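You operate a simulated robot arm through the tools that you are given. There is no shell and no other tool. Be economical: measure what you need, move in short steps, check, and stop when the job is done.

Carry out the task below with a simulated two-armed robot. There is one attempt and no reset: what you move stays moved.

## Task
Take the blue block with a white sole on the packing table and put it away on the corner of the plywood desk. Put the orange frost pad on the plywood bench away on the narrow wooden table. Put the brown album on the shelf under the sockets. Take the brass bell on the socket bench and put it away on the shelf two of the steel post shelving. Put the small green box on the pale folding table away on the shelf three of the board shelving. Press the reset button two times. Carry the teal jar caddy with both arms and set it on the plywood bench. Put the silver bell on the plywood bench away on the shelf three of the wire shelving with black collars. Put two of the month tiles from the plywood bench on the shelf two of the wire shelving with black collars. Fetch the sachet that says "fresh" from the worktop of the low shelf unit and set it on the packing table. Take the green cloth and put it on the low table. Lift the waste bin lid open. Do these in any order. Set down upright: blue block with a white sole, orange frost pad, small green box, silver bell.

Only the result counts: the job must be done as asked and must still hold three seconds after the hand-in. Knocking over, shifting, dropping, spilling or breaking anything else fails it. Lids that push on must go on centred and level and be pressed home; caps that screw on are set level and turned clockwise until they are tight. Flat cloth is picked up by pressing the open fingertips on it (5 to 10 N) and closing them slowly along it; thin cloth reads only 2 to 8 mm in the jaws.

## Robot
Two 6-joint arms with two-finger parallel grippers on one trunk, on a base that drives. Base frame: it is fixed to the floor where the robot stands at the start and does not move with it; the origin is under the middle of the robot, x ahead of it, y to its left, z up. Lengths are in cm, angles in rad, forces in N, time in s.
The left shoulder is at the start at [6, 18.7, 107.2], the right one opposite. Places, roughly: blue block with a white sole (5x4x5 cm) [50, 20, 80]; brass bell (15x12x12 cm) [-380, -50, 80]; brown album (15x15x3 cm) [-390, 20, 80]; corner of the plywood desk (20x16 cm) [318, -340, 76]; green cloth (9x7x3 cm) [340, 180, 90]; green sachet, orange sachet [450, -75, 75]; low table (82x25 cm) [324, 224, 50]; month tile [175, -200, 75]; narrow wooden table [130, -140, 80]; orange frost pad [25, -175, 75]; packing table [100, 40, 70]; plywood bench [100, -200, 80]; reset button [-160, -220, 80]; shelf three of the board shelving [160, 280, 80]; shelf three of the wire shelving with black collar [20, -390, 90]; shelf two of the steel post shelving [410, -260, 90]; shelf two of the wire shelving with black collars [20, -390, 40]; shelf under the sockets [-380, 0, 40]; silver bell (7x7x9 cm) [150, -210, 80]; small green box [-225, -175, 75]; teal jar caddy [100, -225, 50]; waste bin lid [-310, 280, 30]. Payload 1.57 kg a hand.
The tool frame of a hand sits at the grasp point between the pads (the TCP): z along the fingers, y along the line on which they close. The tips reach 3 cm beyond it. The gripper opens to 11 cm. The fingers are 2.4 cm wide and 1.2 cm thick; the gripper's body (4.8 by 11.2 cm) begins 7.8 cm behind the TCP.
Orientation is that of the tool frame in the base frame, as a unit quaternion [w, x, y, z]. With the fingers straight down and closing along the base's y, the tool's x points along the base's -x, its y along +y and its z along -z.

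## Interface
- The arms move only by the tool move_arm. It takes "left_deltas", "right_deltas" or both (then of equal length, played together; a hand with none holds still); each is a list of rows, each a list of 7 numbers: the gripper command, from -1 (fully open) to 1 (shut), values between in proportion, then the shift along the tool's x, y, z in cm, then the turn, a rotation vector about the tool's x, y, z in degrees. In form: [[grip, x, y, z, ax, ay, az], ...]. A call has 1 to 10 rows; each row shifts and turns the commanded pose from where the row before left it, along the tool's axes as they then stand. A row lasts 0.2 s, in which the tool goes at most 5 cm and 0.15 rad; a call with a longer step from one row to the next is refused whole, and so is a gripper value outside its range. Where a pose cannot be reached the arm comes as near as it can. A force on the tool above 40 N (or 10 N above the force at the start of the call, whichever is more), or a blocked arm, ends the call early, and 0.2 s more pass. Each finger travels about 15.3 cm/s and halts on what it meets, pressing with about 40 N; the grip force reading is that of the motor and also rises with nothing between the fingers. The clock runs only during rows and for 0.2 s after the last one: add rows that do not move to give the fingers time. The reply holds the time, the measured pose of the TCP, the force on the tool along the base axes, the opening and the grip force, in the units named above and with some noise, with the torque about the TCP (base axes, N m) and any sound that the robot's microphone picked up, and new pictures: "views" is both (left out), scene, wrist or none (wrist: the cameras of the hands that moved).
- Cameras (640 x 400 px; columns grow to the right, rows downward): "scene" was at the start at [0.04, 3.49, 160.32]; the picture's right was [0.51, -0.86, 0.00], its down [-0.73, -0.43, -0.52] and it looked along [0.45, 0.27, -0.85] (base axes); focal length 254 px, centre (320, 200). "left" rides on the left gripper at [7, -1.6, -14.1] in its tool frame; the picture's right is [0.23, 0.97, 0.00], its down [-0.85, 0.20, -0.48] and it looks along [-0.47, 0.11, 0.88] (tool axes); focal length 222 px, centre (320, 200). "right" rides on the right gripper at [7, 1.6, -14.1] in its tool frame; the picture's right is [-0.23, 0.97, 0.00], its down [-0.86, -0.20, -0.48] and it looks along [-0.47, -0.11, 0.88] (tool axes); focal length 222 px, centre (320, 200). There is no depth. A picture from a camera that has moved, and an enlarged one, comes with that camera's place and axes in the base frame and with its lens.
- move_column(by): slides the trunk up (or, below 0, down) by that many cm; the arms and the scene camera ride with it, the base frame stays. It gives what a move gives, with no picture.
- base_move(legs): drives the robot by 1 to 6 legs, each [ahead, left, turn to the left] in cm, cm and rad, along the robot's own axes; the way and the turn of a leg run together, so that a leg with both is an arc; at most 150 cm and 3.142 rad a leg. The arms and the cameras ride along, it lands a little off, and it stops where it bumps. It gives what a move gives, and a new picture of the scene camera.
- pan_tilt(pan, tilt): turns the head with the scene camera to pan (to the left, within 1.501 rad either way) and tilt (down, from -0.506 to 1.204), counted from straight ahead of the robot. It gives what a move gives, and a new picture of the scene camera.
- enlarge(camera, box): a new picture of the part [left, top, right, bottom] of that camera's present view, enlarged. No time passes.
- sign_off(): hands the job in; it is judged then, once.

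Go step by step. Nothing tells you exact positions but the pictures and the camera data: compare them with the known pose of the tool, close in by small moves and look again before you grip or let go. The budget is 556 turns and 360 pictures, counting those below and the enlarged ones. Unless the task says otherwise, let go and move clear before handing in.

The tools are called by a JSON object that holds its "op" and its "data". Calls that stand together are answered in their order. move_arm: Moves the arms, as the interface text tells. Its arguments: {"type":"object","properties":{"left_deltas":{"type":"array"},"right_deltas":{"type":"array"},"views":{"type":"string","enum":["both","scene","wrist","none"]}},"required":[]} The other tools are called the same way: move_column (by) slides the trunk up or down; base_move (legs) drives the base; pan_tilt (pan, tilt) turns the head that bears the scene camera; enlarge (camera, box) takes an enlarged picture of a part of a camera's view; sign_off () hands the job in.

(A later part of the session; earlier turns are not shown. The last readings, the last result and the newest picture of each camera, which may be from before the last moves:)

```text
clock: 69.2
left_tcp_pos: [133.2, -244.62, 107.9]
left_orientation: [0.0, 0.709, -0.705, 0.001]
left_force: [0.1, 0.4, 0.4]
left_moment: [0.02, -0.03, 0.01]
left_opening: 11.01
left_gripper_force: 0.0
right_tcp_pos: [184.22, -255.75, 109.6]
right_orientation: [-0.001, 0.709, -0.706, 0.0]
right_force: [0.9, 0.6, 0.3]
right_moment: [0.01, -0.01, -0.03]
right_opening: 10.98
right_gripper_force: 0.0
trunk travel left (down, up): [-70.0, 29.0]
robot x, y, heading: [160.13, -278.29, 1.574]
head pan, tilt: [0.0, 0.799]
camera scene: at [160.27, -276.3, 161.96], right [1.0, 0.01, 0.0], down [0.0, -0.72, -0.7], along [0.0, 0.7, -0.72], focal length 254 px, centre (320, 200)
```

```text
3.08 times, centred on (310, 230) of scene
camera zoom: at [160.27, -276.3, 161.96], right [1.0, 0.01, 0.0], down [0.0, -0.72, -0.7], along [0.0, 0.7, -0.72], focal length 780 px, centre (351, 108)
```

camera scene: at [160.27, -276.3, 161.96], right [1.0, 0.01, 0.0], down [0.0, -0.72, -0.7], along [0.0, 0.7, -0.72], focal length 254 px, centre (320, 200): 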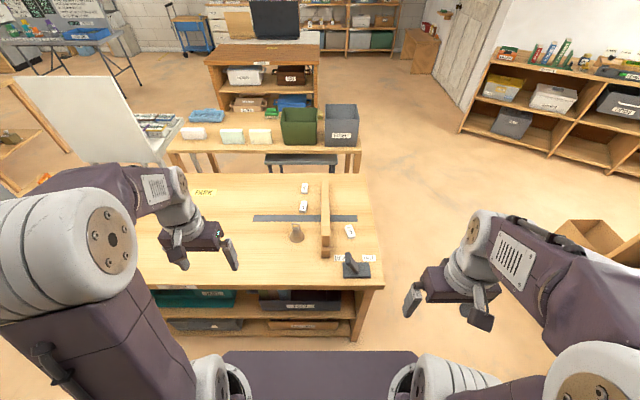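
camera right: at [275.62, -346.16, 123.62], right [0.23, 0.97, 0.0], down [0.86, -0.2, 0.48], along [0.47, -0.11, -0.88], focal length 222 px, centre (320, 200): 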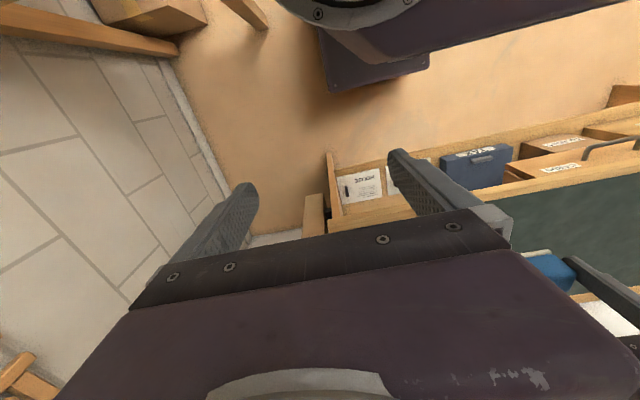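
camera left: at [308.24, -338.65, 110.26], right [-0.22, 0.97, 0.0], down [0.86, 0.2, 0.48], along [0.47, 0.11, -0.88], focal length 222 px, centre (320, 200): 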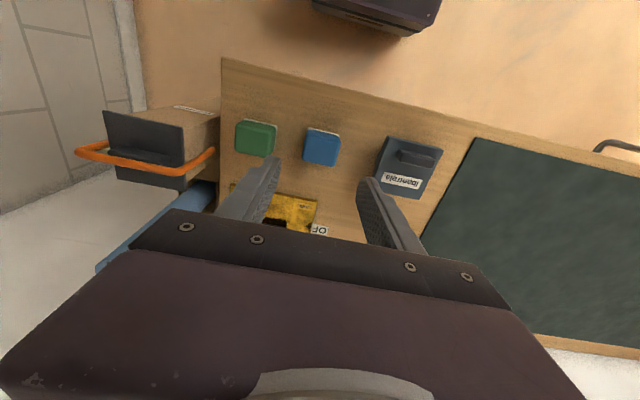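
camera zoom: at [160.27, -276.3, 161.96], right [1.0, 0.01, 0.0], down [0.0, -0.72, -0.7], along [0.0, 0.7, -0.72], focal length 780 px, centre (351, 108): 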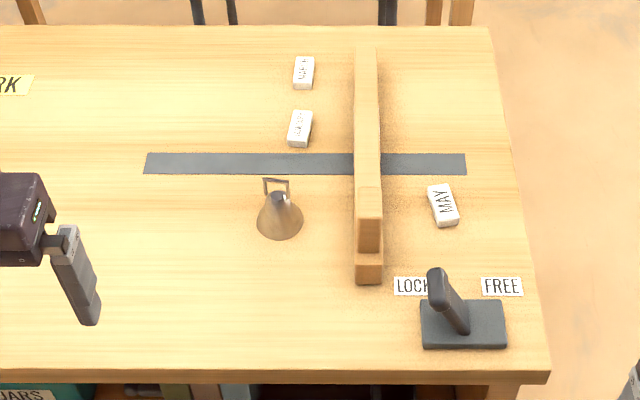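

The bell stands at about [151,-214], tiles at [173,-212], [153,-198], [153,-186]. I edge 10 cm closer.

{"op": "base_move", "data": {"legs": [[10, 0, 0]]}}

{"op": "move_arm", "data": {"left_deltas": [[-1, -1.5, -4.5, 0, 0, 0, 0], [-1, -1.5, -4.5, 0, 0, 0, 0], [-1, -1.5, -4.5, 0, 0, 0, 0], [-1, -1.5, -4.5, 0, 0, 0, 0], [-1, -4, 0, 2, 0, 0, 0], [-1, -4, 0, 3, 0, 0, 0], [-1, 0, 0, 4, 0, 0, 0]], "right_deltas": [[-1, -4.5, 0, 0, 0, 0, 0], [-1, -4.5, 0, 0, 0, 0, 0], [-1, -4.5, 0, 0, 0, 0, 0], [-1, -4.5, 0, 0, 0, 0, 0], [-1, -4.5, 0, 0, 0, 0, 0], [-1, -4.5, 0, 0, 0, 0, 0], [-1, -2, 0, 3, 0, 0, 0]], "views": "both"}}

```text
clock: 70.4
left_tcp_pos: [133.26, -234.67, 108.1]
left_orientation: [0.0, 0.708, -0.706, -0.001]
left_force: [0.0, -0.6, 0.2]
left_moment: [-0.04, 0.01, 0.01]
left_opening: 10.99
left_gripper_force: 0.1
right_tcp_pos: [184.33, -245.97, 109.43]
right_orientation: [0.0, 0.709, -0.705, 0.0]
right_force: [0.2, -0.1, -0.7]
right_moment: [-0.03, 0.01, 0.02]
right_opening: 11.0
right_gripper_force: 0.1
trunk travel left (down, up): [-70.0, 29.0]
robot x, y, heading: [160.24, -268.31, 1.578]
head pan, tilt: [0.0, 0.799]
camera scene: at [160.36, -266.34, 161.97], right [1.0, 0.0, 0.0], down [0.0, -0.72, -0.7], along [0.0, 0.7, -0.72], focal length 254 px, centre (320, 200)
```

scene: 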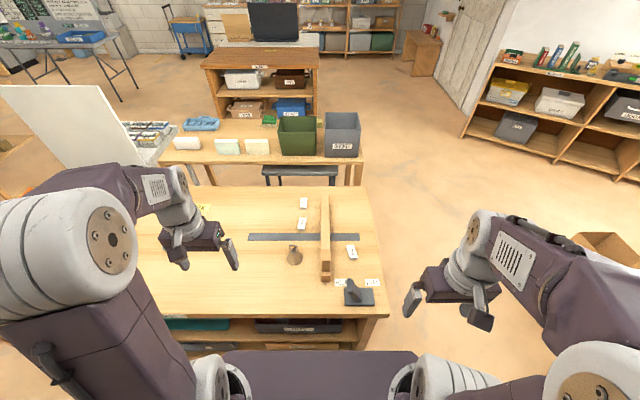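

```text
clock: 72.0
left_tcp_pos: [151.22, -220.59, 99.17]
left_orientation: [0.001, 0.708, -0.706, -0.001]
left_force: [0.7, -0.7, 0.3]
left_moment: [0.01, 0.01, -0.04]
left_opening: 11.04
left_gripper_force: 0.0
right_tcp_pos: [184.32, -216.87, 106.56]
right_orientation: [0.0, 0.709, -0.706, 0.001]
right_force: [0.1, 0.3, 1.0]
right_moment: [0.0, 0.0, 0.01]
right_opening: 11.0
right_gripper_force: 0.2
trunk travel left (down, up): [-70.0, 29.0]
robot x, y, heading: [160.2, -268.36, 1.575]
head pan, tilt: [0.0, 0.799]
camera scene: at [160.49, -266.19, 161.97], right [1.0, 0.0, 0.0], down [0.0, -0.72, -0.7], along [0.0, 0.7, -0.72], focal length 254 px, centre (320, 200)
camera right: at [182.81, -223.91, 120.72], right [-0.97, 0.22, 0.0], down [0.2, 0.86, 0.48], along [0.11, 0.47, -0.88], focal length 222 px, centre (320, 200)
camera left: at [152.81, -227.42, 113.25], right [-0.97, -0.23, 0.0], down [-0.2, 0.85, 0.48], along [-0.11, 0.47, -0.88], focal length 222 px, centre (320, 200)
```

scene: 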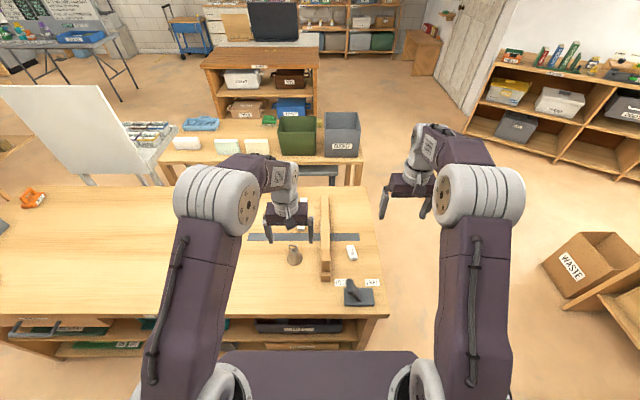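
right: 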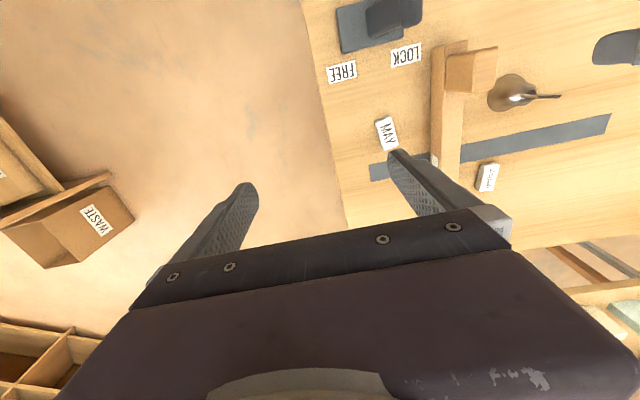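
left: 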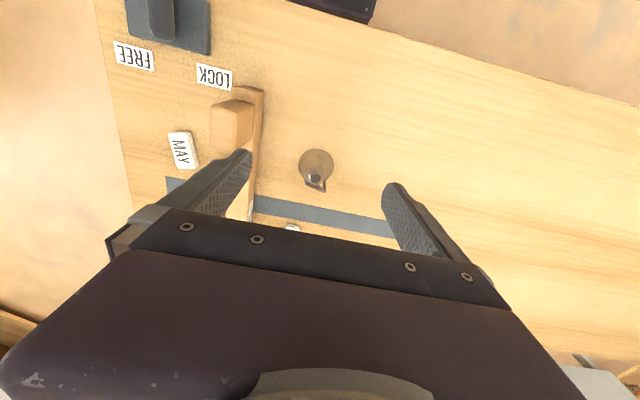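

{"op": "enlarge", "data": {"camera": "left", "box": [270, 130, 370, 210]}}

{"op": "enlarge", "data": {"camera": "scene", "box": [260, 220, 330, 280]}}

```text
5.00 times, centred on (320, 170) of left
camera zoom: at [152.81, -227.42, 113.25], right [-0.97, -0.23, 0.0], down [-0.2, 0.85, 0.48], along [-0.11, 0.47, -0.88], focal length 1111 px, centre (320, 350)
```

zoom: 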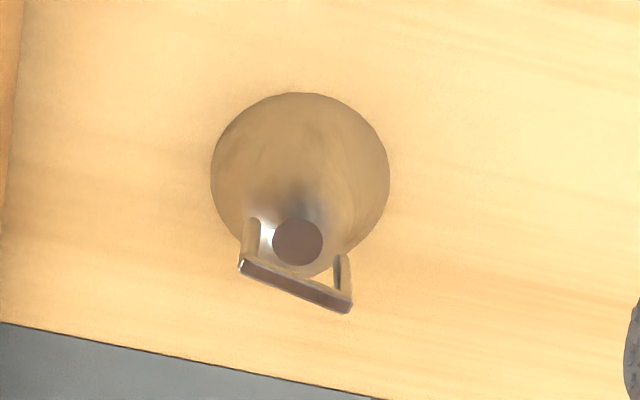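

```text
6.67 times, centred on (295, 250) of scene
camera zoom: at [160.49, -266.19, 161.97], right [1.0, 0.0, 0.0], down [0.0, -0.72, -0.7], along [0.0, 0.7, -0.72], focal length 1690 px, centre (487, -133)
```

zoom: 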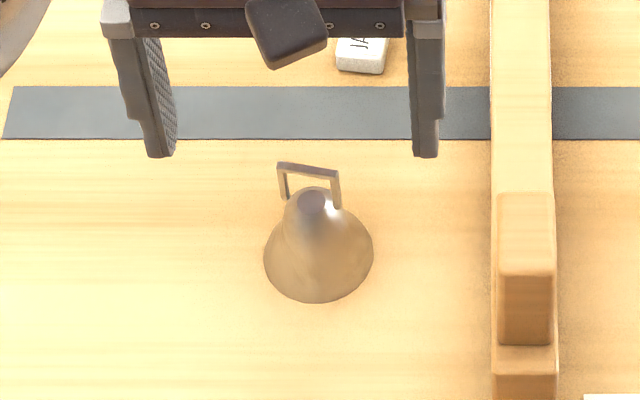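

Both targets are located. Left goes down around the bell's bail, right goes above the MAY tile.

{"op": "move_arm", "data": {"left_deltas": [[-0.45, -3.1, 0.4, 0, 0, 0, 0], [-0.45, -3.1, 0.3, 0, 0, 0, 0], [-0.45, 0, 0, 4, 0, 0, 0], [-0.45, 0, 0, 4, 0, 0, 0], [-0.45, 0, 0, 3, 0, 0, 0]], "right_deltas": [[-0.3, -2, 4, 0, 0, 0, -6], [-0.3, -2, 4, 0, 0, 0, -6], [-0.3, -1, 3.7, 2, 0, 0, 0], [-0.3, 0, 0, 5, 0, 0, 0], [-0.3, 0, 0, 5, 0, 0, 0]], "views": "both"}}

```text
clock: 73.2
left_tcp_pos: [150.57, -214.17, 88.04]
left_orientation: [0.001, 0.708, -0.706, 0.0]
left_force: [-0.3, 0.7, 0.0]
left_moment: [-0.05, 0.01, 0.0]
left_opening: 7.98
left_gripper_force: 0.1
right_tcp_pos: [172.28, -213.36, 94.27]
right_orientation: [-0.001, 0.779, -0.627, 0.0]
right_force: [0.8, 0.2, -0.1]
right_moment: [-0.06, 0.02, 0.0]
right_opening: 7.14
right_gripper_force: 0.1
trunk travel left (down, up): [-70.0, 29.0]
robot x, y, heading: [160.04, -268.74, 1.573]
head pan, tilt: [0.0, 0.799]
camera scene: at [160.37, -266.08, 161.97], right [1.0, 0.0, 0.0], down [0.0, -0.72, -0.7], along [0.0, 0.7, -0.72], focal length 254 px, centre (320, 200)
camera right: at [172.22, -220.46, 108.42], right [-1.0, 0.02, 0.0], down [0.01, 0.88, 0.48], along [0.01, 0.48, -0.88], focal length 222 px, centre (320, 200)
camera left: at [152.31, -221.08, 102.15], right [-0.97, -0.23, 0.0], down [-0.2, 0.85, 0.48], along [-0.11, 0.47, -0.88], focal length 222 px, centre (320, 200)
```

scene: 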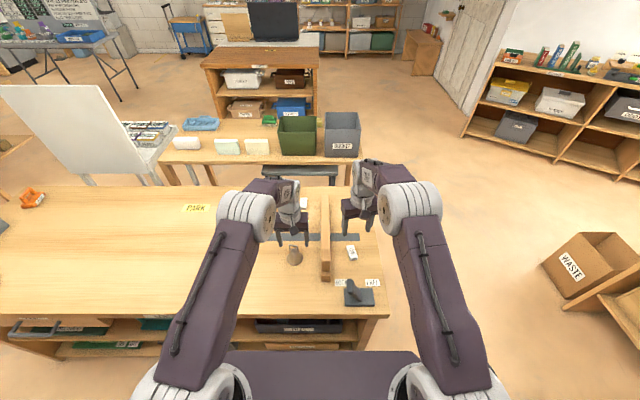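
right: 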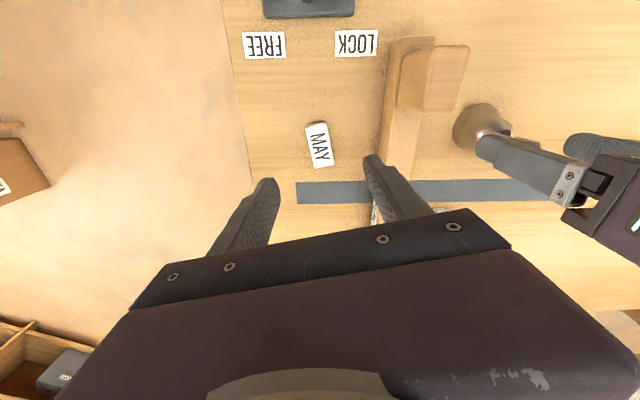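
left: 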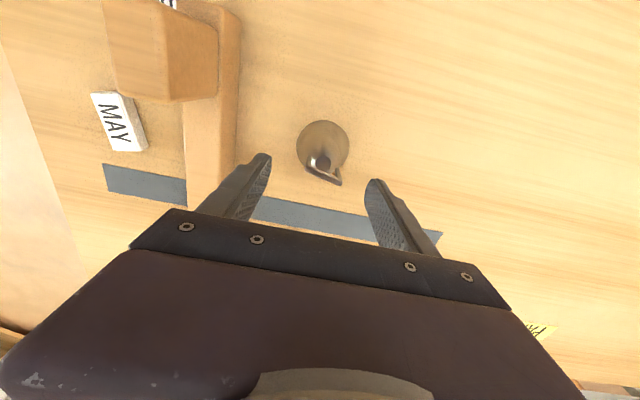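

{"op": "move_arm", "data": {"left_deltas": [[-0.45, -0.1, 0.3, 1.5, 0, 0, 0], [-0.45, 0, 0, 2, 0, 0, 0], [0, 0, 0, 0, 0, 0, 0], [0.3, 0, 0, 0, 0, 0, 0], [0.6, 0, 0, 0, 0, 0, 0], [1, 0, 0, 0, 0, 0, 0], [1, 0, 0, 0, 0, 0, 0]], "right_deltas": [[-0.3, -1, -0.4, 3, 0, 0, 0], [-0.3, 0, 0, 3, 0, 0, 0], [-0.3, 0, 0, 3, 0, 0, 0], [-0.3, 0, 0, 1, 0, 0, 0], [-0.3, 0, 0, 0, 0, 0, 0], [-0.3, 0, 0, 0, 0, 0, 0], [-0.3, 0, 0, 0, 0, 0, 0]], "views": "wrist"}}

```text
clock: 74.8
left_tcp_pos: [150.5, -214.15, 84.66]
left_orientation: [-0.001, 0.709, -0.705, -0.001]
left_force: [0.0, -1.2, 0.2]
left_moment: [-0.01, 0.01, 0.01]
left_opening: 3.46
left_gripper_force: 13.9
right_tcp_pos: [172.42, -212.16, 84.31]
right_orientation: [-0.001, 0.779, -0.627, -0.001]
right_force: [-0.2, -0.6, -0.8]
right_moment: [0.02, 0.0, -0.02]
right_opening: 7.14
right_gripper_force: 0.0
trunk travel left (down, up): [-70.0, 29.0]
robot x, y, heading: [160.18, -268.22, 1.573]
head pan, tilt: [0.0, 0.799]
camera right: at [172.23, -219.26, 98.37], right [-1.0, 0.02, 0.0], down [0.01, 0.88, 0.48], along [0.01, 0.48, -0.88], focal length 222 px, centre (320, 200)
camera left: at [152.04, -221.18, 98.72], right [-0.97, -0.23, 0.0], down [-0.2, 0.85, 0.48], along [-0.11, 0.47, -0.88], focal length 222 px, centre (320, 200)
```

right: 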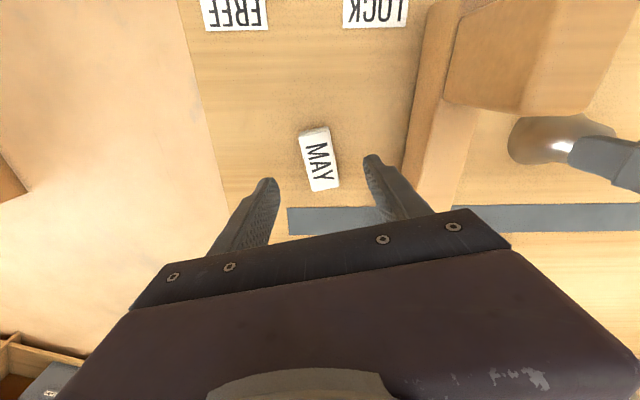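
left: 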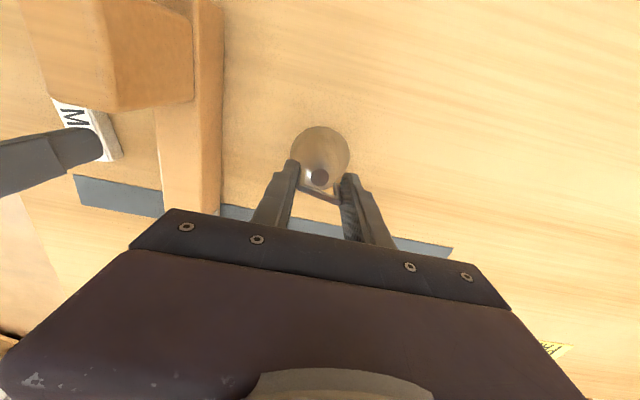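

{"op": "move_arm", "data": {"left_deltas": [[1, 0, 0, 0, 0, 0, 0], [1, 0, 0, 0, 0, 0, 0], [1, 0, 0, 0, 0, 0, 0], [1, 0, 0, 0, 0, 0, 0], [1, 0, 0, 0, 0, 0, 0], [1, 0, 0, 0, 0, 0, 0], [1, 0, 0, 0, 0, 0, 0]], "right_deltas": [[-0.3, 0.3, 0, 2, 0, 0, 0], [-0.3, 0, 0, 1.8, 0, 0, 0], [-0.3, 0, 0, 0.7, 0, 0, 0], [0, 0, 0, 0, 0, 0, 0], [0.3, 0, 0, 0, 0, 0, 0], [0.6, 0, 0, 0, 0, 0, 0], [1, 0, 0, 0, 0, 0, 0]], "views": "wrist"}}

```text
clock: 76.4
left_tcp_pos: [150.43, -214.24, 84.62]
left_orientation: [0.0, 0.708, -0.706, 0.001]
left_force: [-0.2, -0.1, 0.1]
left_moment: [0.01, -0.01, 0.01]
left_opening: 3.49
left_gripper_force: 14.4
right_tcp_pos: [172.29, -212.23, 79.96]
right_orientation: [0.0, 0.779, -0.627, 0.0]
right_force: [0.1, 0.5, -0.3]
right_moment: [0.01, 0.0, 0.0]
right_opening: 2.84
right_gripper_force: 38.4
trunk travel left (down, up): [-70.0, 29.0]
robot x, y, heading: [160.08, -268.41, 1.576]
head pan, tilt: [0.0, 0.799]
camera right: at [172.17, -219.41, 94.14], right [-1.0, 0.02, 0.0], down [0.01, 0.88, 0.48], along [0.01, 0.48, -0.88], focal length 222 px, centre (320, 200)
camera left: at [152.04, -221.17, 98.72], right [-0.97, -0.23, 0.0], down [-0.2, 0.85, 0.48], along [-0.11, 0.47, -0.88], focal length 222 px, centre (320, 200)
```

right: 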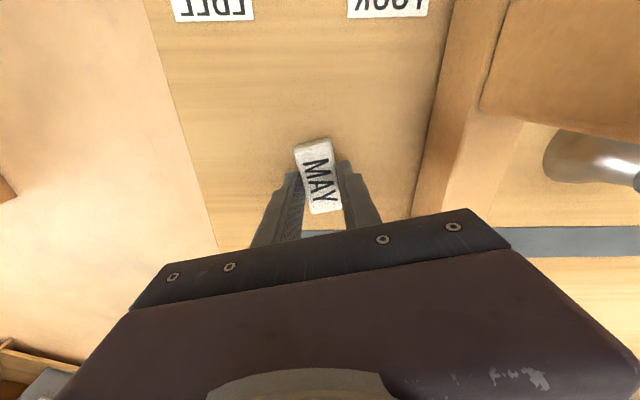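
left: 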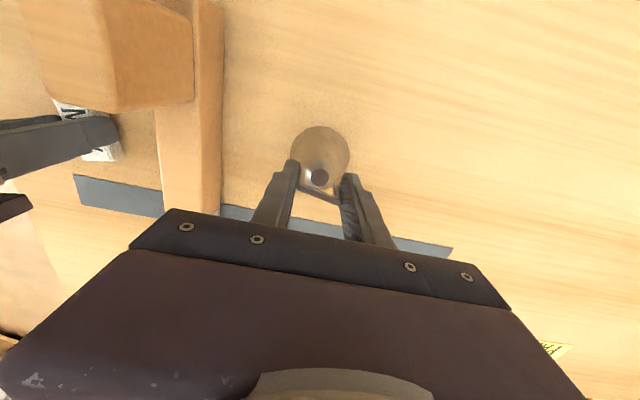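

{"op": "move_arm", "data": {"left_deltas": [[1, 0, 0, -1, 0, 0, 0], [1, 0, 0, -2, 0, 0, 0], [1, 0, 0, -4, 0, 0, 0], [1, 0, 0, -4, 0, 0, 0], [1, 0, 0, -4, 0, 0, 0], [1, 0, 0, -4, 0, 0, 0], [1, 0, 0, -4, 0, 0, 0]], "right_deltas": [[1, 0, 0, -1, 0, 0, 0], [1, 0, 0, -2, 0, 0, 0], [1, 0, 0, -4, 0, 0, 0], [1, 0, 0, -4, 0, 0, 0], [1, 0, 0, -4, 0, 0, 0], [1, 0, 0, -4, 0, 0, 0], [1, 0, 0, -4, 0, 0, 0]], "views": "both"}}

```text
clock: 78.0
left_tcp_pos: [150.1, -214.36, 107.5]
left_orientation: [0.0, 0.709, -0.706, -0.001]
left_force: [-0.8, 0.0, -0.6]
left_moment: [0.01, -0.01, 0.01]
left_opening: 3.45
left_gripper_force: 14.3
right_tcp_pos: [172.42, -212.19, 103.19]
right_orientation: [-0.001, 0.778, -0.628, 0.0]
right_force: [1.0, -0.3, 0.1]
right_moment: [0.01, -0.02, 0.0]
right_opening: 2.83
right_gripper_force: 38.8
trunk travel left (down, up): [-70.0, 29.0]
robot x, y, heading: [160.34, -268.38, 1.575]
head pan, tilt: [0.0, 0.799]
camera scene: at [160.38, -266.38, 161.96], right [1.0, 0.0, 0.0], down [0.0, -0.72, -0.7], along [0.0, 0.7, -0.72], focal length 254 px, centre (320, 200)
camera right: at [172.33, -219.38, 117.31], right [-1.0, 0.02, 0.0], down [0.01, 0.88, 0.48], along [0.01, 0.48, -0.88], focal length 222 px, centre (320, 200)
camera left: at [151.72, -221.21, 121.58], right [-0.97, -0.23, 0.0], down [-0.2, 0.85, 0.48], along [-0.11, 0.47, -0.88], focal length 222 px, centre (320, 200)
```

scene: 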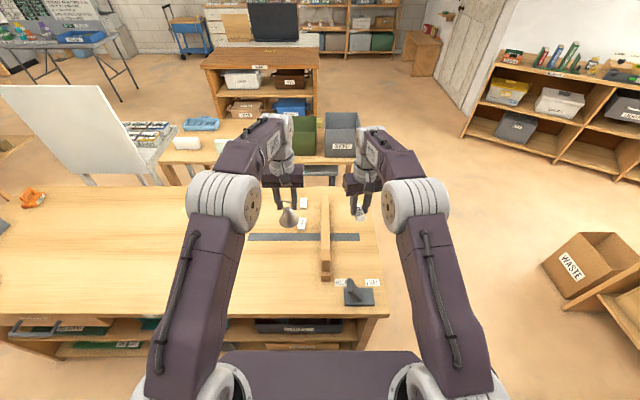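
right: 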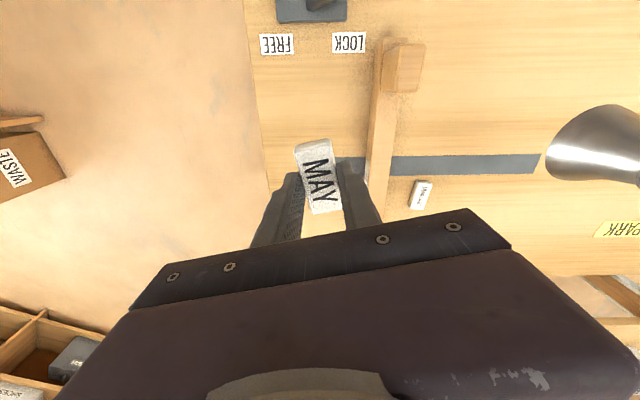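
left: 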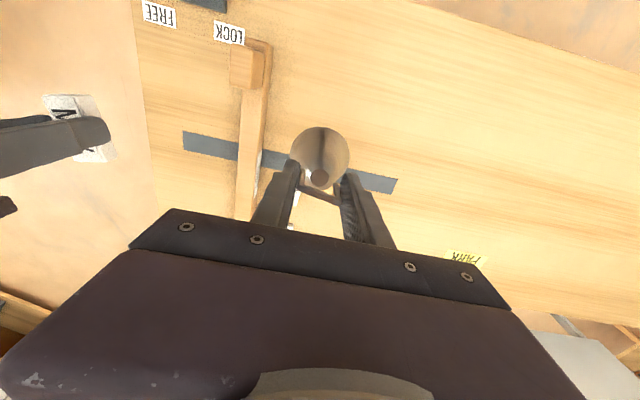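

Both are held. I pull the arms in, back away, and turn toward the wire shelving.

{"op": "move_arm", "data": {"left_deltas": [[1, 4.5, 0, 0, 0, 0, 0], [1, 4.5, 0, 0, 0, 0, 0], [1, 4.5, 0, 0, 0, 0, 0], [1, 4, 0, 0, 0, 0, 0]], "right_deltas": [[1, 4.5, 0, -1, 0, 0, 6], [1, 4.5, 0, -1, 0, 0, 6], [1, 4.5, 0, -1, 0, 0, 0], [1, 4, 0, -1, 0, 0, 0]], "views": "none"}}

{"op": "base_move", "data": {"legs": [[-35, 0, 0], [0, 120, 0], [0, 0, 3.1]]}}

```text
clock: 79.0
left_tcp_pos: [150.32, -232.33, 107.61]
left_orientation: [-0.001, 0.708, -0.706, -0.002]
left_force: [-1.1, -0.8, 0.0]
left_moment: [0.06, 0.01, -0.01]
left_opening: 3.46
left_gripper_force: 14.4
right_tcp_pos: [174.04, -230.33, 107.14]
right_orientation: [-0.002, 0.709, -0.706, -0.002]
right_force: [1.1, -0.5, 0.3]
right_moment: [0.07, 0.02, 0.0]
right_opening: 2.85
right_gripper_force: 37.6
trunk travel left (down, up): [-70.0, 29.0]
robot x, y, heading: [160.41, -268.4, 1.572]
head pan, tilt: [0.0, 0.799]
```

```text
clock: 94.0
left_tcp_pos: [49.07, -340.32, 107.43]
left_orientation: [-0.001, 0.733, 0.68, 0.0]
left_force: [-1.0, -0.8, -1.0]
left_moment: [-0.01, -0.02, 0.01]
left_opening: 3.45
left_gripper_force: 14.0
right_tcp_pos: [25.25, -340.28, 106.93]
right_orientation: [0.0, 0.733, 0.68, 0.0]
right_force: [-0.3, -0.4, -0.3]
right_moment: [0.01, -0.01, -0.01]
right_opening: 2.83
right_gripper_force: 38.8
trunk travel left (down, up): [-70.0, 29.0]
robot x, y, heading: [42.14, -302.58, -1.649]
head pan, tilt: [0.0, 0.799]
camera scene: at [42.04, -305.13, 161.96], right [-1.0, 0.08, 0.0], down [0.06, 0.71, -0.7], along [-0.05, -0.69, -0.72], focal length 254 px, centre (320, 200)
```

scene: 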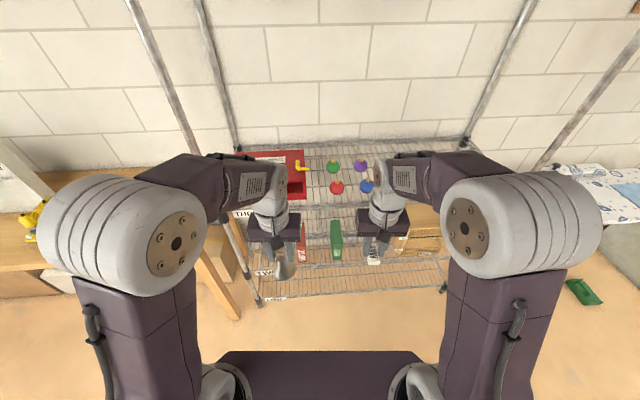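

{"op": "base_move", "data": {"legs": [[0, 0, 0.078]]}}

{"op": "enlarge", "data": {"camera": "scene", "box": [220, 120, 460, 310]}}

```text
clock: 94.9
left_tcp_pos: [51.94, -339.63, 107.52]
left_orientation: [0.001, 0.707, 0.708, 0.001]
left_force: [0.3, 0.2, 0.0]
left_moment: [-0.01, 0.0, -0.03]
left_opening: 3.48
left_gripper_force: 13.5
right_tcp_pos: [28.19, -341.56, 107.05]
right_orientation: [0.0, 0.706, 0.708, 0.0]
right_force: [-0.1, -0.1, -1.1]
right_moment: [0.0, 0.0, 0.01]
right_opening: 2.84
right_gripper_force: 38.6
trunk travel left (down, up): [-70.0, 29.0]
robot x, y, heading: [42.01, -302.92, -1.567]
head pan, tilt: [0.0, 0.799]
camera scene: at [42.11, -305.13, 161.96], right [-1.0, 0.0, 0.0], down [0.0, 0.72, -0.7], along [0.0, -0.7, -0.72], focal length 254 px, centre (320, 200)
```

scene: 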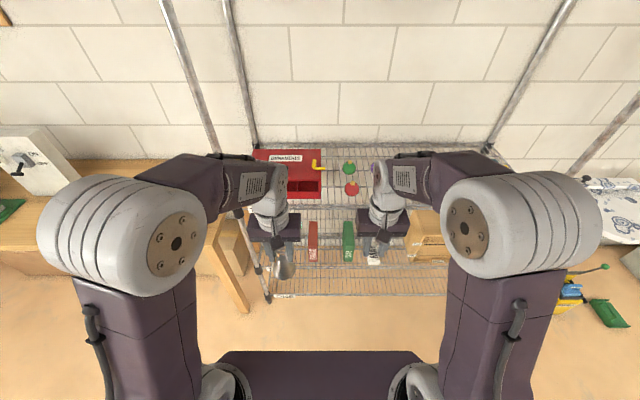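

```text
2.11 times, centred on (340, 215) of scene
camera zoom: at [42.11, -305.13, 161.96], right [-1.0, 0.0, 0.0], down [0.0, 0.72, -0.7], along [0.0, -0.7, -0.72], focal length 534 px, centre (278, 168)
```

zoom: 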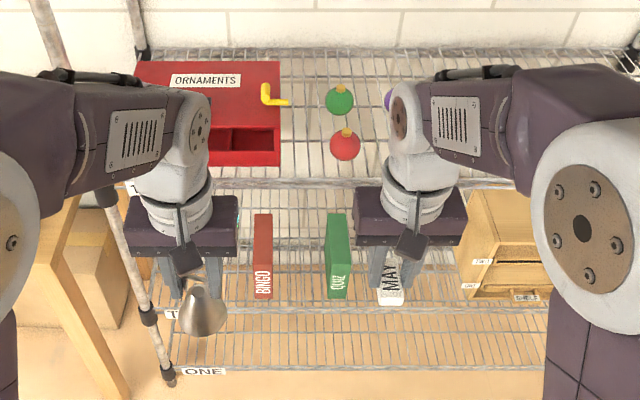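

{"op": "enlarge", "data": {"camera": "right", "box": [0, 0, 640, 400]}}

{"op": "pan_tilt", "data": {"pan": -0.6, "tilt": 0.6}}

```text
1.00 times, centred on (320, 200) of right
camera zoom: at [29.78, -334.54, 121.05], right [0.97, -0.23, 0.0], down [-0.2, -0.86, 0.48], along [-0.11, -0.47, -0.88], focal length 222 px, centre (320, 200)
```

zoom: 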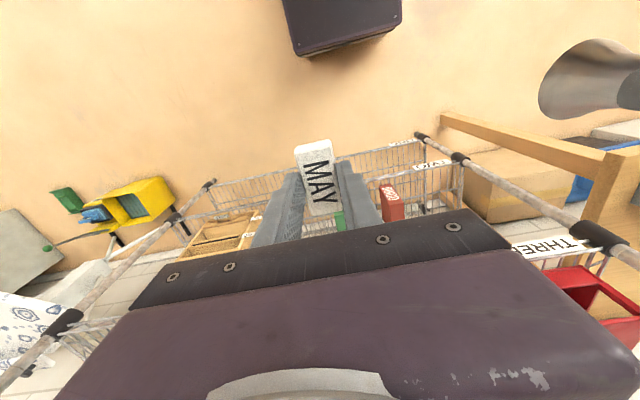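

```text
clock: 95.9
left_tcp_pos: [51.91, -339.71, 107.66]
left_orientation: [-0.001, 0.706, 0.708, 0.001]
left_force: [-1.3, 0.2, -0.3]
left_moment: [0.01, 0.01, 0.03]
left_opening: 3.46
left_gripper_force: 14.2
right_tcp_pos: [28.22, -341.52, 106.95]
right_orientation: [0.0, 0.706, 0.708, 0.0]
right_force: [0.3, -0.2, -0.5]
right_moment: [0.05, -0.04, -0.02]
right_opening: 2.81
right_gripper_force: 38.6
trunk travel left (down, up): [-70.0, 29.0]
robot x, y, heading: [42.22, -303.28, -1.568]
head pan, tilt: [-0.6, 0.6]
camera scene: at [37.2, -304.37, 163.65], right [-0.83, 0.56, 0.0], down [0.32, 0.47, -0.82], along [-0.46, -0.68, -0.57], focal length 254 px, centre (320, 200)
```

scene: 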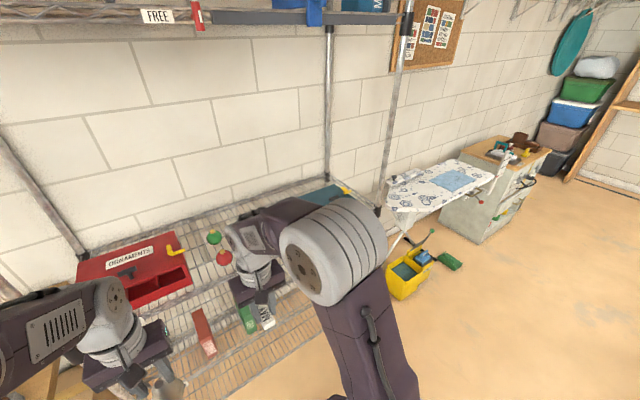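

{"op": "base_move", "data": {"legs": [[0, 22, 0]]}}

{"op": "pan_tilt", "data": {"pan": -0.75, "tilt": 0.75}}

```text
clock: 97.5
left_tcp_pos: [73.7, -339.63, 107.5]
left_orientation: [0.001, 0.707, 0.707, 0.001]
left_force: [-0.1, 0.0, -0.4]
left_moment: [-0.04, 0.02, 0.02]
left_opening: 3.47
left_gripper_force: 13.6
right_tcp_pos: [50.05, -341.39, 106.88]
right_orientation: [-0.001, 0.707, 0.707, 0.0]
right_force: [0.5, 0.6, -0.1]
right_moment: [0.01, 0.02, -0.01]
right_opening: 2.84
right_gripper_force: 38.8
trunk travel left (down, up): [-70.0, 29.0]
robot x, y, heading: [63.88, -302.89, -1.569]
head pan, tilt: [-0.6, 0.6]
camera scene: at [59.0, -304.33, 163.65], right [-0.83, 0.56, 0.0], down [0.32, 0.47, -0.82], along [-0.46, -0.68, -0.57], focal length 254 px, centre (320, 200)
```

scene: 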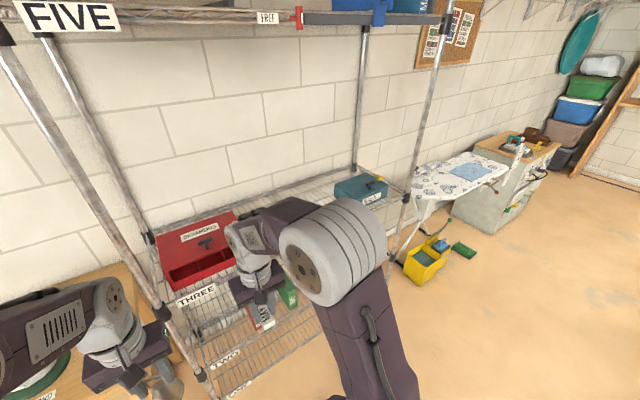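

```text
clock: 98.2
left_tcp_pos: [73.84, -339.56, 107.45]
left_orientation: [0.0, 0.706, 0.708, 0.0]
left_force: [0.4, -0.2, -0.4]
left_moment: [-0.03, -0.01, 0.02]
left_opening: 3.45
left_gripper_force: 13.7
right_tcp_pos: [50.14, -341.52, 106.98]
right_orientation: [0.0, 0.707, 0.707, -0.001]
right_force: [0.5, 0.6, -1.0]
right_moment: [-0.02, 0.03, 0.01]
right_opening: 2.85
right_gripper_force: 39.2
trunk travel left (down, up): [-70.0, 29.0]
robot x, y, heading: [64.09, -302.8, -1.567]
head pan, tilt: [-0.75, 0.75]
camera scene: at [58.55, -303.1, 162.37], right [-0.73, 0.68, 0.0], down [0.46, 0.5, -0.73], along [-0.5, -0.54, -0.68], focal length 254 px, centre (320, 200)
```

scene: 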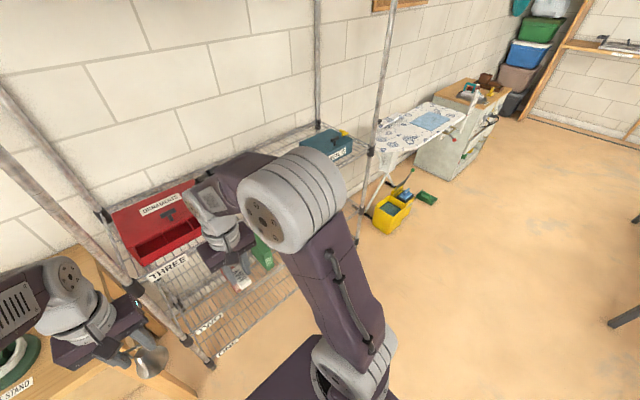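

{"op": "base_move", "data": {"legs": [[0, -70, 0], [16, 0, 0]]}}

{"op": "enlarge", "data": {"camera": "left", "box": [0, 0, 640, 400]}}

{"op": "pan_tilt", "data": {"pan": 0.0, "tilt": 0.75}}

```text
clock: 103.1
left_tcp_pos: [4.63, -356.38, 107.55]
left_orientation: [0.001, 0.703, 0.711, -0.001]
left_force: [0.0, 1.0, -1.0]
left_moment: [0.03, 0.0, -0.01]
left_opening: 3.5
left_gripper_force: 14.0
right_tcp_pos: [-18.9, -358.53, 107.05]
right_orientation: [0.0, 0.704, 0.71, -0.001]
right_force: [0.2, 0.5, -0.8]
right_moment: [-0.03, -0.01, 0.02]
right_opening: 2.82
right_gripper_force: 38.3
trunk travel left (down, up): [-70.0, 29.0]
robot x, y, heading: [-5.27, -320.06, -1.563]
head pan, tilt: [-0.75, 0.75]
camera scene: at [-10.9, -319.95, 162.37], right [-0.74, 0.68, 0.0], down [0.46, 0.5, -0.73], along [-0.49, -0.54, -0.68], focal length 254 px, centre (320, 200)
```

scene: 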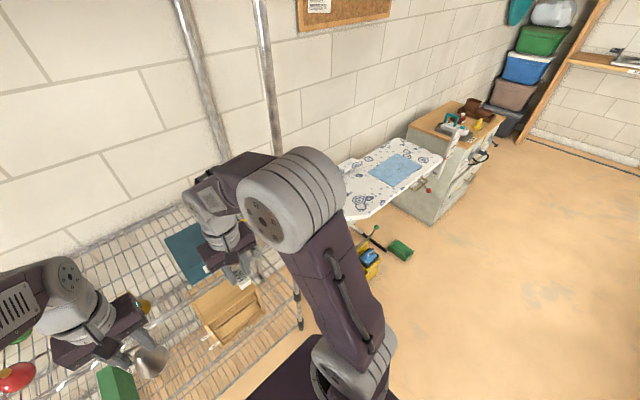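

```text
1.00 times, centred on (320, 200) of left
camera zoom: at [2.94, -349.36, 121.67], right [0.97, 0.24, 0.0], down [0.21, -0.85, 0.48], along [0.11, -0.47, -0.88], focal length 222 px, centre (320, 200)
```

zoom: 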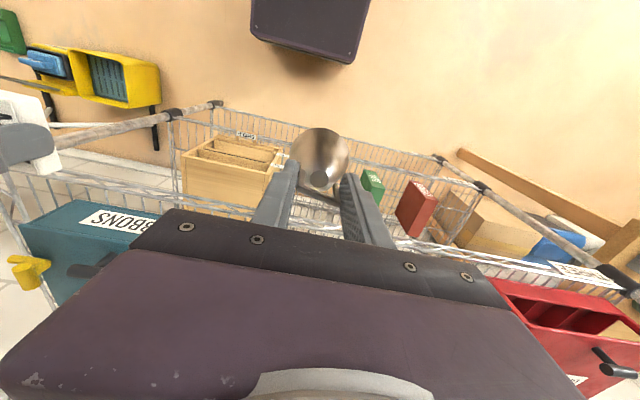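

```text
clock: 104.2
left_tcp_pos: [4.62, -356.56, 107.52]
left_orientation: [0.0, 0.704, 0.71, 0.0]
left_force: [0.6, 0.2, -0.6]
left_moment: [-0.02, 0.0, -0.03]
left_opening: 3.46
left_gripper_force: 14.2
right_tcp_pos: [-19.09, -358.51, 106.93]
right_orientation: [0.0, 0.704, 0.71, 0.001]
right_force: [-0.2, 0.1, -0.2]
right_moment: [0.0, 0.02, 0.02]
right_opening: 2.84
right_gripper_force: 39.2
trunk travel left (down, up): [-70.0, 29.0]
robot x, y, heading: [-5.52, -320.79, -1.56]
head pan, tilt: [0.0, 0.75]
camera scene: at [-5.26, -322.32, 162.37], right [-1.0, -0.01, 0.0], down [-0.01, 0.68, -0.73], along [0.01, -0.73, -0.68], focal length 254 px, centre (320, 200)
```

scene: 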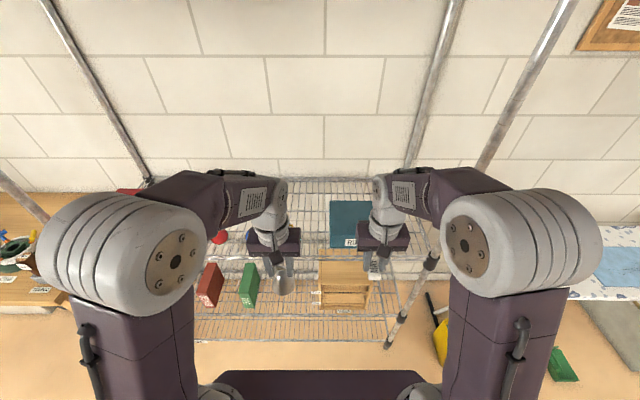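

Free space on shelf three lies between the teal box and the baubles, around [4,-378]. The left hand rises, moves in, and lowers.

{"op": "move_arm", "data": {"left_deltas": [[1, 0, 0, -4, 0, 0, 0], [1, -4.5, 0, 0, 0, 0, 0], [1, -4.5, 0, 0, 0, 0, 0], [1, -4.5, 0, 0, 0, 0, 0], [1, -4.5, 0, 0, 0, 0, 0], [1, -3.5, 0, 0, 0, 0, 0]], "views": "both"}}

```text
clock: 105.6
left_tcp_pos: [5.28, -376.15, 111.14]
left_orientation: [0.0, 0.704, 0.71, 0.001]
left_force: [-0.1, -1.2, 0.9]
left_moment: [0.02, -0.01, 0.01]
left_opening: 3.48
left_gripper_force: 13.7
left hand out of reach, approached as far as the arm can: row 6
right_tcp_pos: [-18.88, -358.67, 106.86]
right_orientation: [0.0, 0.704, 0.71, 0.0]
right_force: [0.2, 0.0, -0.2]
right_moment: [-0.01, 0.01, 0.01]
right_opening: 2.84
right_gripper_force: 38.9
trunk travel left (down, up): [-70.0, 29.0]
robot x, y, heading: [-5.35, -320.37, -1.559]
head pan, tilt: [0.0, 0.75]
camera scene: at [-5.21, -322.43, 162.36], right [-1.0, -0.01, 0.0], down [-0.01, 0.68, -0.73], along [0.01, -0.73, -0.68], focal length 254 px, centre (320, 200)
camera left: at [3.56, -369.2, 125.19], right [0.97, 0.24, 0.0], down [0.21, -0.85, 0.48], along [0.11, -0.46, -0.88], focal length 222 px, centre (320, 200)
```

scene: 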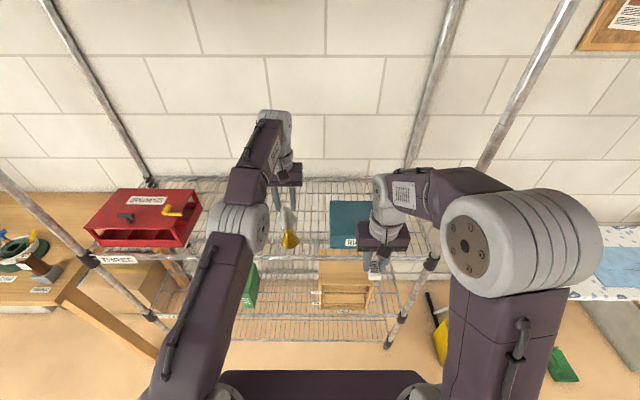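
left: 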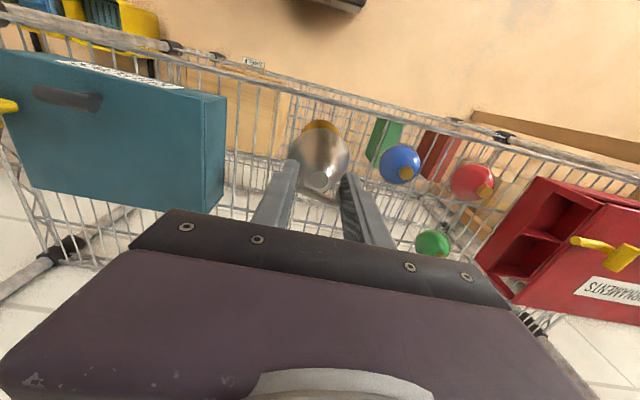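

A gold bauble stands right under the bell at [5,-374], so that spot is taken. I'll aim behind it at about [3,-387]; raise, tuck the right hand, and edge forward to see.

{"op": "move_arm", "data": {"left_deltas": [[1, 0, 0, -3, 0, 0, 0], [1, 0, -1.5, 0, 0, 0, 0], [1, 0, 0, 0, 0, 0, 0]], "right_deltas": [[1, 4, 0, -2, 0, 0, 0], [1, 4, 0, -2, 0, 0, 0], [1, 3, 0, 0, 0, 0, 0]], "views": "none"}}

{"op": "base_move", "data": {"legs": [[9, 0, -0.008]]}}

{"op": "enlarge", "data": {"camera": "left", "box": [0, 0, 640, 400]}}

```text
clock: 106.4
left_tcp_pos: [3.93, -374.99, 113.49]
left_orientation: [0.0, 0.704, 0.71, -0.001]
left_force: [0.4, -0.1, -0.3]
left_moment: [0.03, 0.0, 0.01]
left_opening: 3.44
left_gripper_force: 13.9
left hand out of reach, approached as far as the arm can: row 1
right_tcp_pos: [-18.95, -347.64, 111.22]
right_orientation: [0.0, 0.704, 0.71, -0.001]
right_force: [-0.4, 0.0, 0.3]
right_moment: [0.0, -0.02, 0.01]
right_opening: 2.85
right_gripper_force: 38.5
trunk travel left (down, up): [-70.0, 29.0]
robot x, y, heading: [-5.81, -320.16, -1.56]
head pan, tilt: [0.0, 0.75]
```

```text
clock: 107.5
left_tcp_pos: [3.53, -383.83, 113.48]
left_orientation: [0.0, 0.707, 0.707, -0.001]
left_force: [-0.1, 0.4, -0.5]
left_moment: [-0.01, -0.01, -0.02]
left_opening: 3.46
left_gripper_force: 14.1
right_tcp_pos: [-19.15, -356.36, 111.17]
right_orientation: [-0.001, 0.708, 0.707, 0.0]
right_force: [-0.4, 0.3, -0.4]
right_moment: [0.02, -0.01, -0.03]
right_opening: 2.84
right_gripper_force: 38.2
trunk travel left (down, up): [-70.0, 29.0]
robot x, y, heading: [-5.56, -328.9, -1.572]
head pan, tilt: [0.0, 0.75]
camera scene: at [-5.23, -331.15, 162.37], right [-1.0, 0.0, 0.0], down [0.0, 0.68, -0.73], along [0.0, -0.73, -0.68], focal length 254 px, centre (320, 200)
```

scene: 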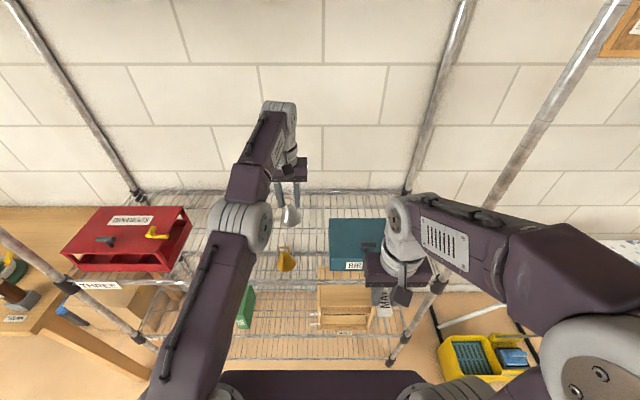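

```text
1.00 times, centred on (320, 200) of left
camera zoom: at [1.79, -376.88, 127.61], right [0.97, 0.23, 0.0], down [0.2, -0.85, 0.48], along [0.11, -0.47, -0.88], focal length 222 px, centre (320, 200)
```

zoom: 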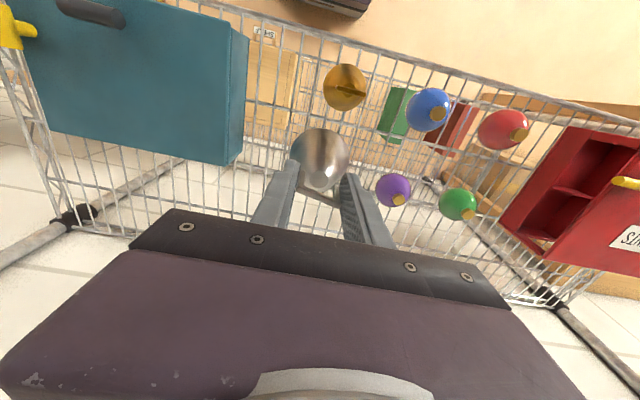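

The spot behind the gold bauble is empty. I move in 4 cm more and lower the bell until it touches the wires.

{"op": "move_arm", "data": {"left_deltas": [[1, -2, 0, 1.5, 0, 0, 0], [1, -2.2, 0, 1.5, 0, 0, 0], [1, 0, 0, 3, 0, 0, 0], [1, 0, 0, 1.5, 0, 0, 0], [1, 0, 0, 0, 0, 0, 0]], "views": "both"}}

```text
clock: 108.7
left_tcp_pos: [3.96, -385.43, 105.5]
left_orientation: [-0.001, 0.707, 0.707, 0.0]
left_force: [0.8, -0.4, -0.7]
left_moment: [-0.03, 0.0, -0.01]
left_opening: 3.42
left_gripper_force: 13.7
left hand out of reach, approached as far as the arm can: row 1, 2
right_tcp_pos: [-19.12, -356.41, 111.22]
right_orientation: [0.0, 0.707, 0.707, 0.0]
right_force: [0.7, 0.2, 0.4]
right_moment: [0.0, -0.01, 0.0]
right_opening: 2.83
right_gripper_force: 38.6
trunk travel left (down, up): [-70.0, 29.0]
robot x, y, heading: [-5.32, -328.78, -1.574]
head pan, tilt: [0.0, 0.75]
camera scene: at [-5.23, -331.3, 162.36], right [-1.0, 0.0, 0.0], down [0.0, 0.68, -0.73], along [0.0, -0.73, -0.68], focal length 254 px, centre (320, 200)
camera left: at [2.1, -378.4, 119.64], right [0.97, 0.23, 0.0], down [0.2, -0.85, 0.48], along [0.11, -0.47, -0.88], focal length 222 px, centre (320, 200)
```

scene: 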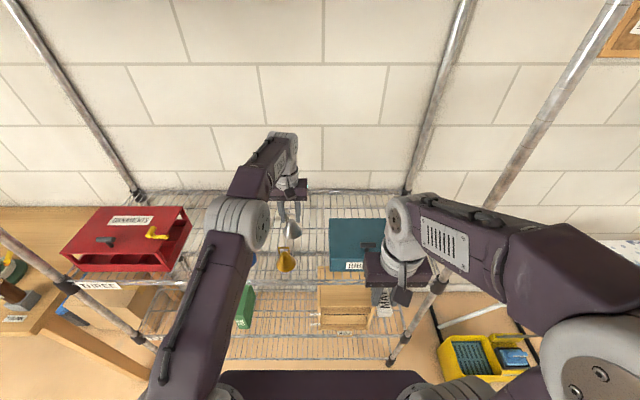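
left: 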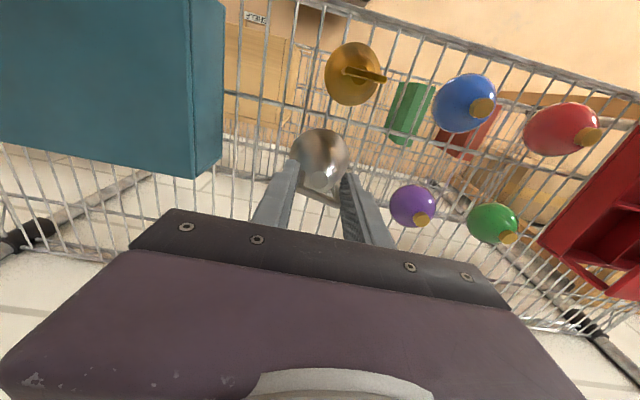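

{"op": "move_arm", "data": {"left_deltas": [[1, -1.5, 0, 0, 0, 0, 0], [1, 0, 0, 0.6, 0, 0, 0], [1, 0, 0, 0.6, 0, 0, 0], [1, 0, 0, 0.6, 0, 0, 0], [1, 0, 0, 0, 0, 0, 0]], "views": "wrist"}}

```text
clock: 109.9
left_tcp_pos: [4.05, -386.34, 103.92]
left_orientation: [0.001, 0.707, 0.707, -0.002]
left_force: [-0.1, -0.1, -0.8]
left_moment: [0.01, -0.04, 0.02]
left_opening: 3.45
left_gripper_force: 13.9
left hand out of reach, approached as far as the arm can: row 1
right_tcp_pos: [-19.08, -356.35, 111.12]
right_orientation: [0.001, 0.706, 0.708, 0.001]
right_force: [0.2, 0.6, 0.8]
right_moment: [0.0, 0.04, 0.02]
right_opening: 2.85
right_gripper_force: 38.3
trunk travel left (down, up): [-70.0, 29.0]
robot x, y, heading: [-5.02, -328.66, -1.573]
head pan, tilt: [0.0, 0.75]
camera left: at [2.28, -379.3, 117.9], right [0.97, 0.23, 0.0], down [0.2, -0.85, 0.48], along [0.11, -0.47, -0.88], focal length 222 px, centre (320, 200)
```

left: 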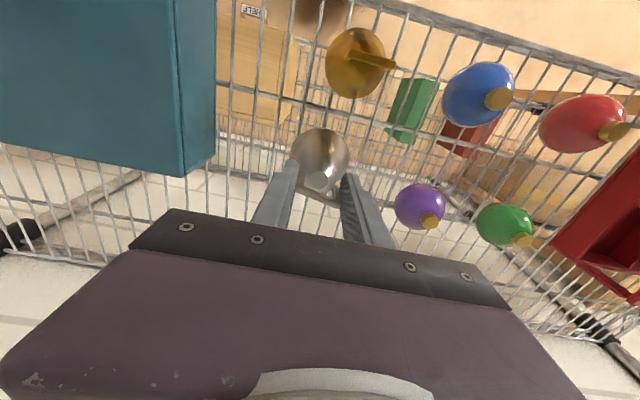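

{"op": "move_arm", "data": {"left_deltas": [[1, 0, 0, 0.4, 0, 0, 0], [1, 0, 0, 0.4, 0, 0, 0], [1, 0, 0, 0.4, 0, 0, 0], [1, 0, 0, 0.3, 0, 0, 0]], "views": "none"}}

```text
clock: 110.9
left_tcp_pos: [4.21, -386.49, 102.25]
left_orientation: [0.001, 0.707, 0.707, -0.001]
left_force: [-0.8, -0.5, -1.1]
left_moment: [-0.02, -0.02, 0.01]
left_opening: 3.48
left_gripper_force: 14.4
right_tcp_pos: [-19.1, -356.41, 111.31]
right_orientation: [-0.001, 0.707, 0.707, 0.0]
right_force: [-0.2, -0.2, -0.3]
right_moment: [0.04, 0.05, -0.02]
right_opening: 2.83
right_gripper_force: 38.4
trunk travel left (down, up): [-70.0, 29.0]
robot x, y, heading: [-5.04, -329.0, -1.574]
head pan, tilt: [0.0, 0.75]
```

{"op": "move_arm", "data": {"left_deltas": [[1, 0, 0, 0.4, 0, 0, 0], [1, 0, 0, 0.4, 0, 0, 0], [1, 0, 0, 0.3, 0, 0, 0], [1, 0, 0, 0.3, 0, 0, 0]], "views": "wrist"}}

```text
clock: 111.9
left_tcp_pos: [4.1, -386.54, 100.88]
left_orientation: [0.0, 0.707, 0.707, 0.0]
left_force: [-0.8, 0.2, -0.3]
left_moment: [-0.05, -0.01, 0.01]
left_opening: 3.47
left_gripper_force: 14.0
right_tcp_pos: [-19.14, -356.44, 111.25]
right_orientation: [0.0, 0.708, 0.707, 0.0]
right_force: [0.6, -0.1, -1.0]
right_moment: [-0.01, 0.01, 0.0]
right_opening: 2.85
right_gripper_force: 39.0
trunk travel left (down, up): [-70.0, 29.0]
robot x, y, heading: [-5.37, -328.87, -1.571]
head pan, tilt: [0.0, 0.75]
camera left: at [2.4, -379.47, 114.94], right [0.97, 0.23, 0.0], down [0.2, -0.85, 0.48], along [0.11, -0.47, -0.88], focal length 222 px, centre (320, 200)
```

left: 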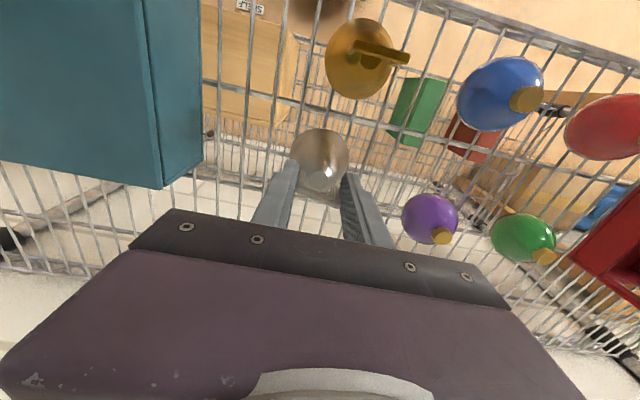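

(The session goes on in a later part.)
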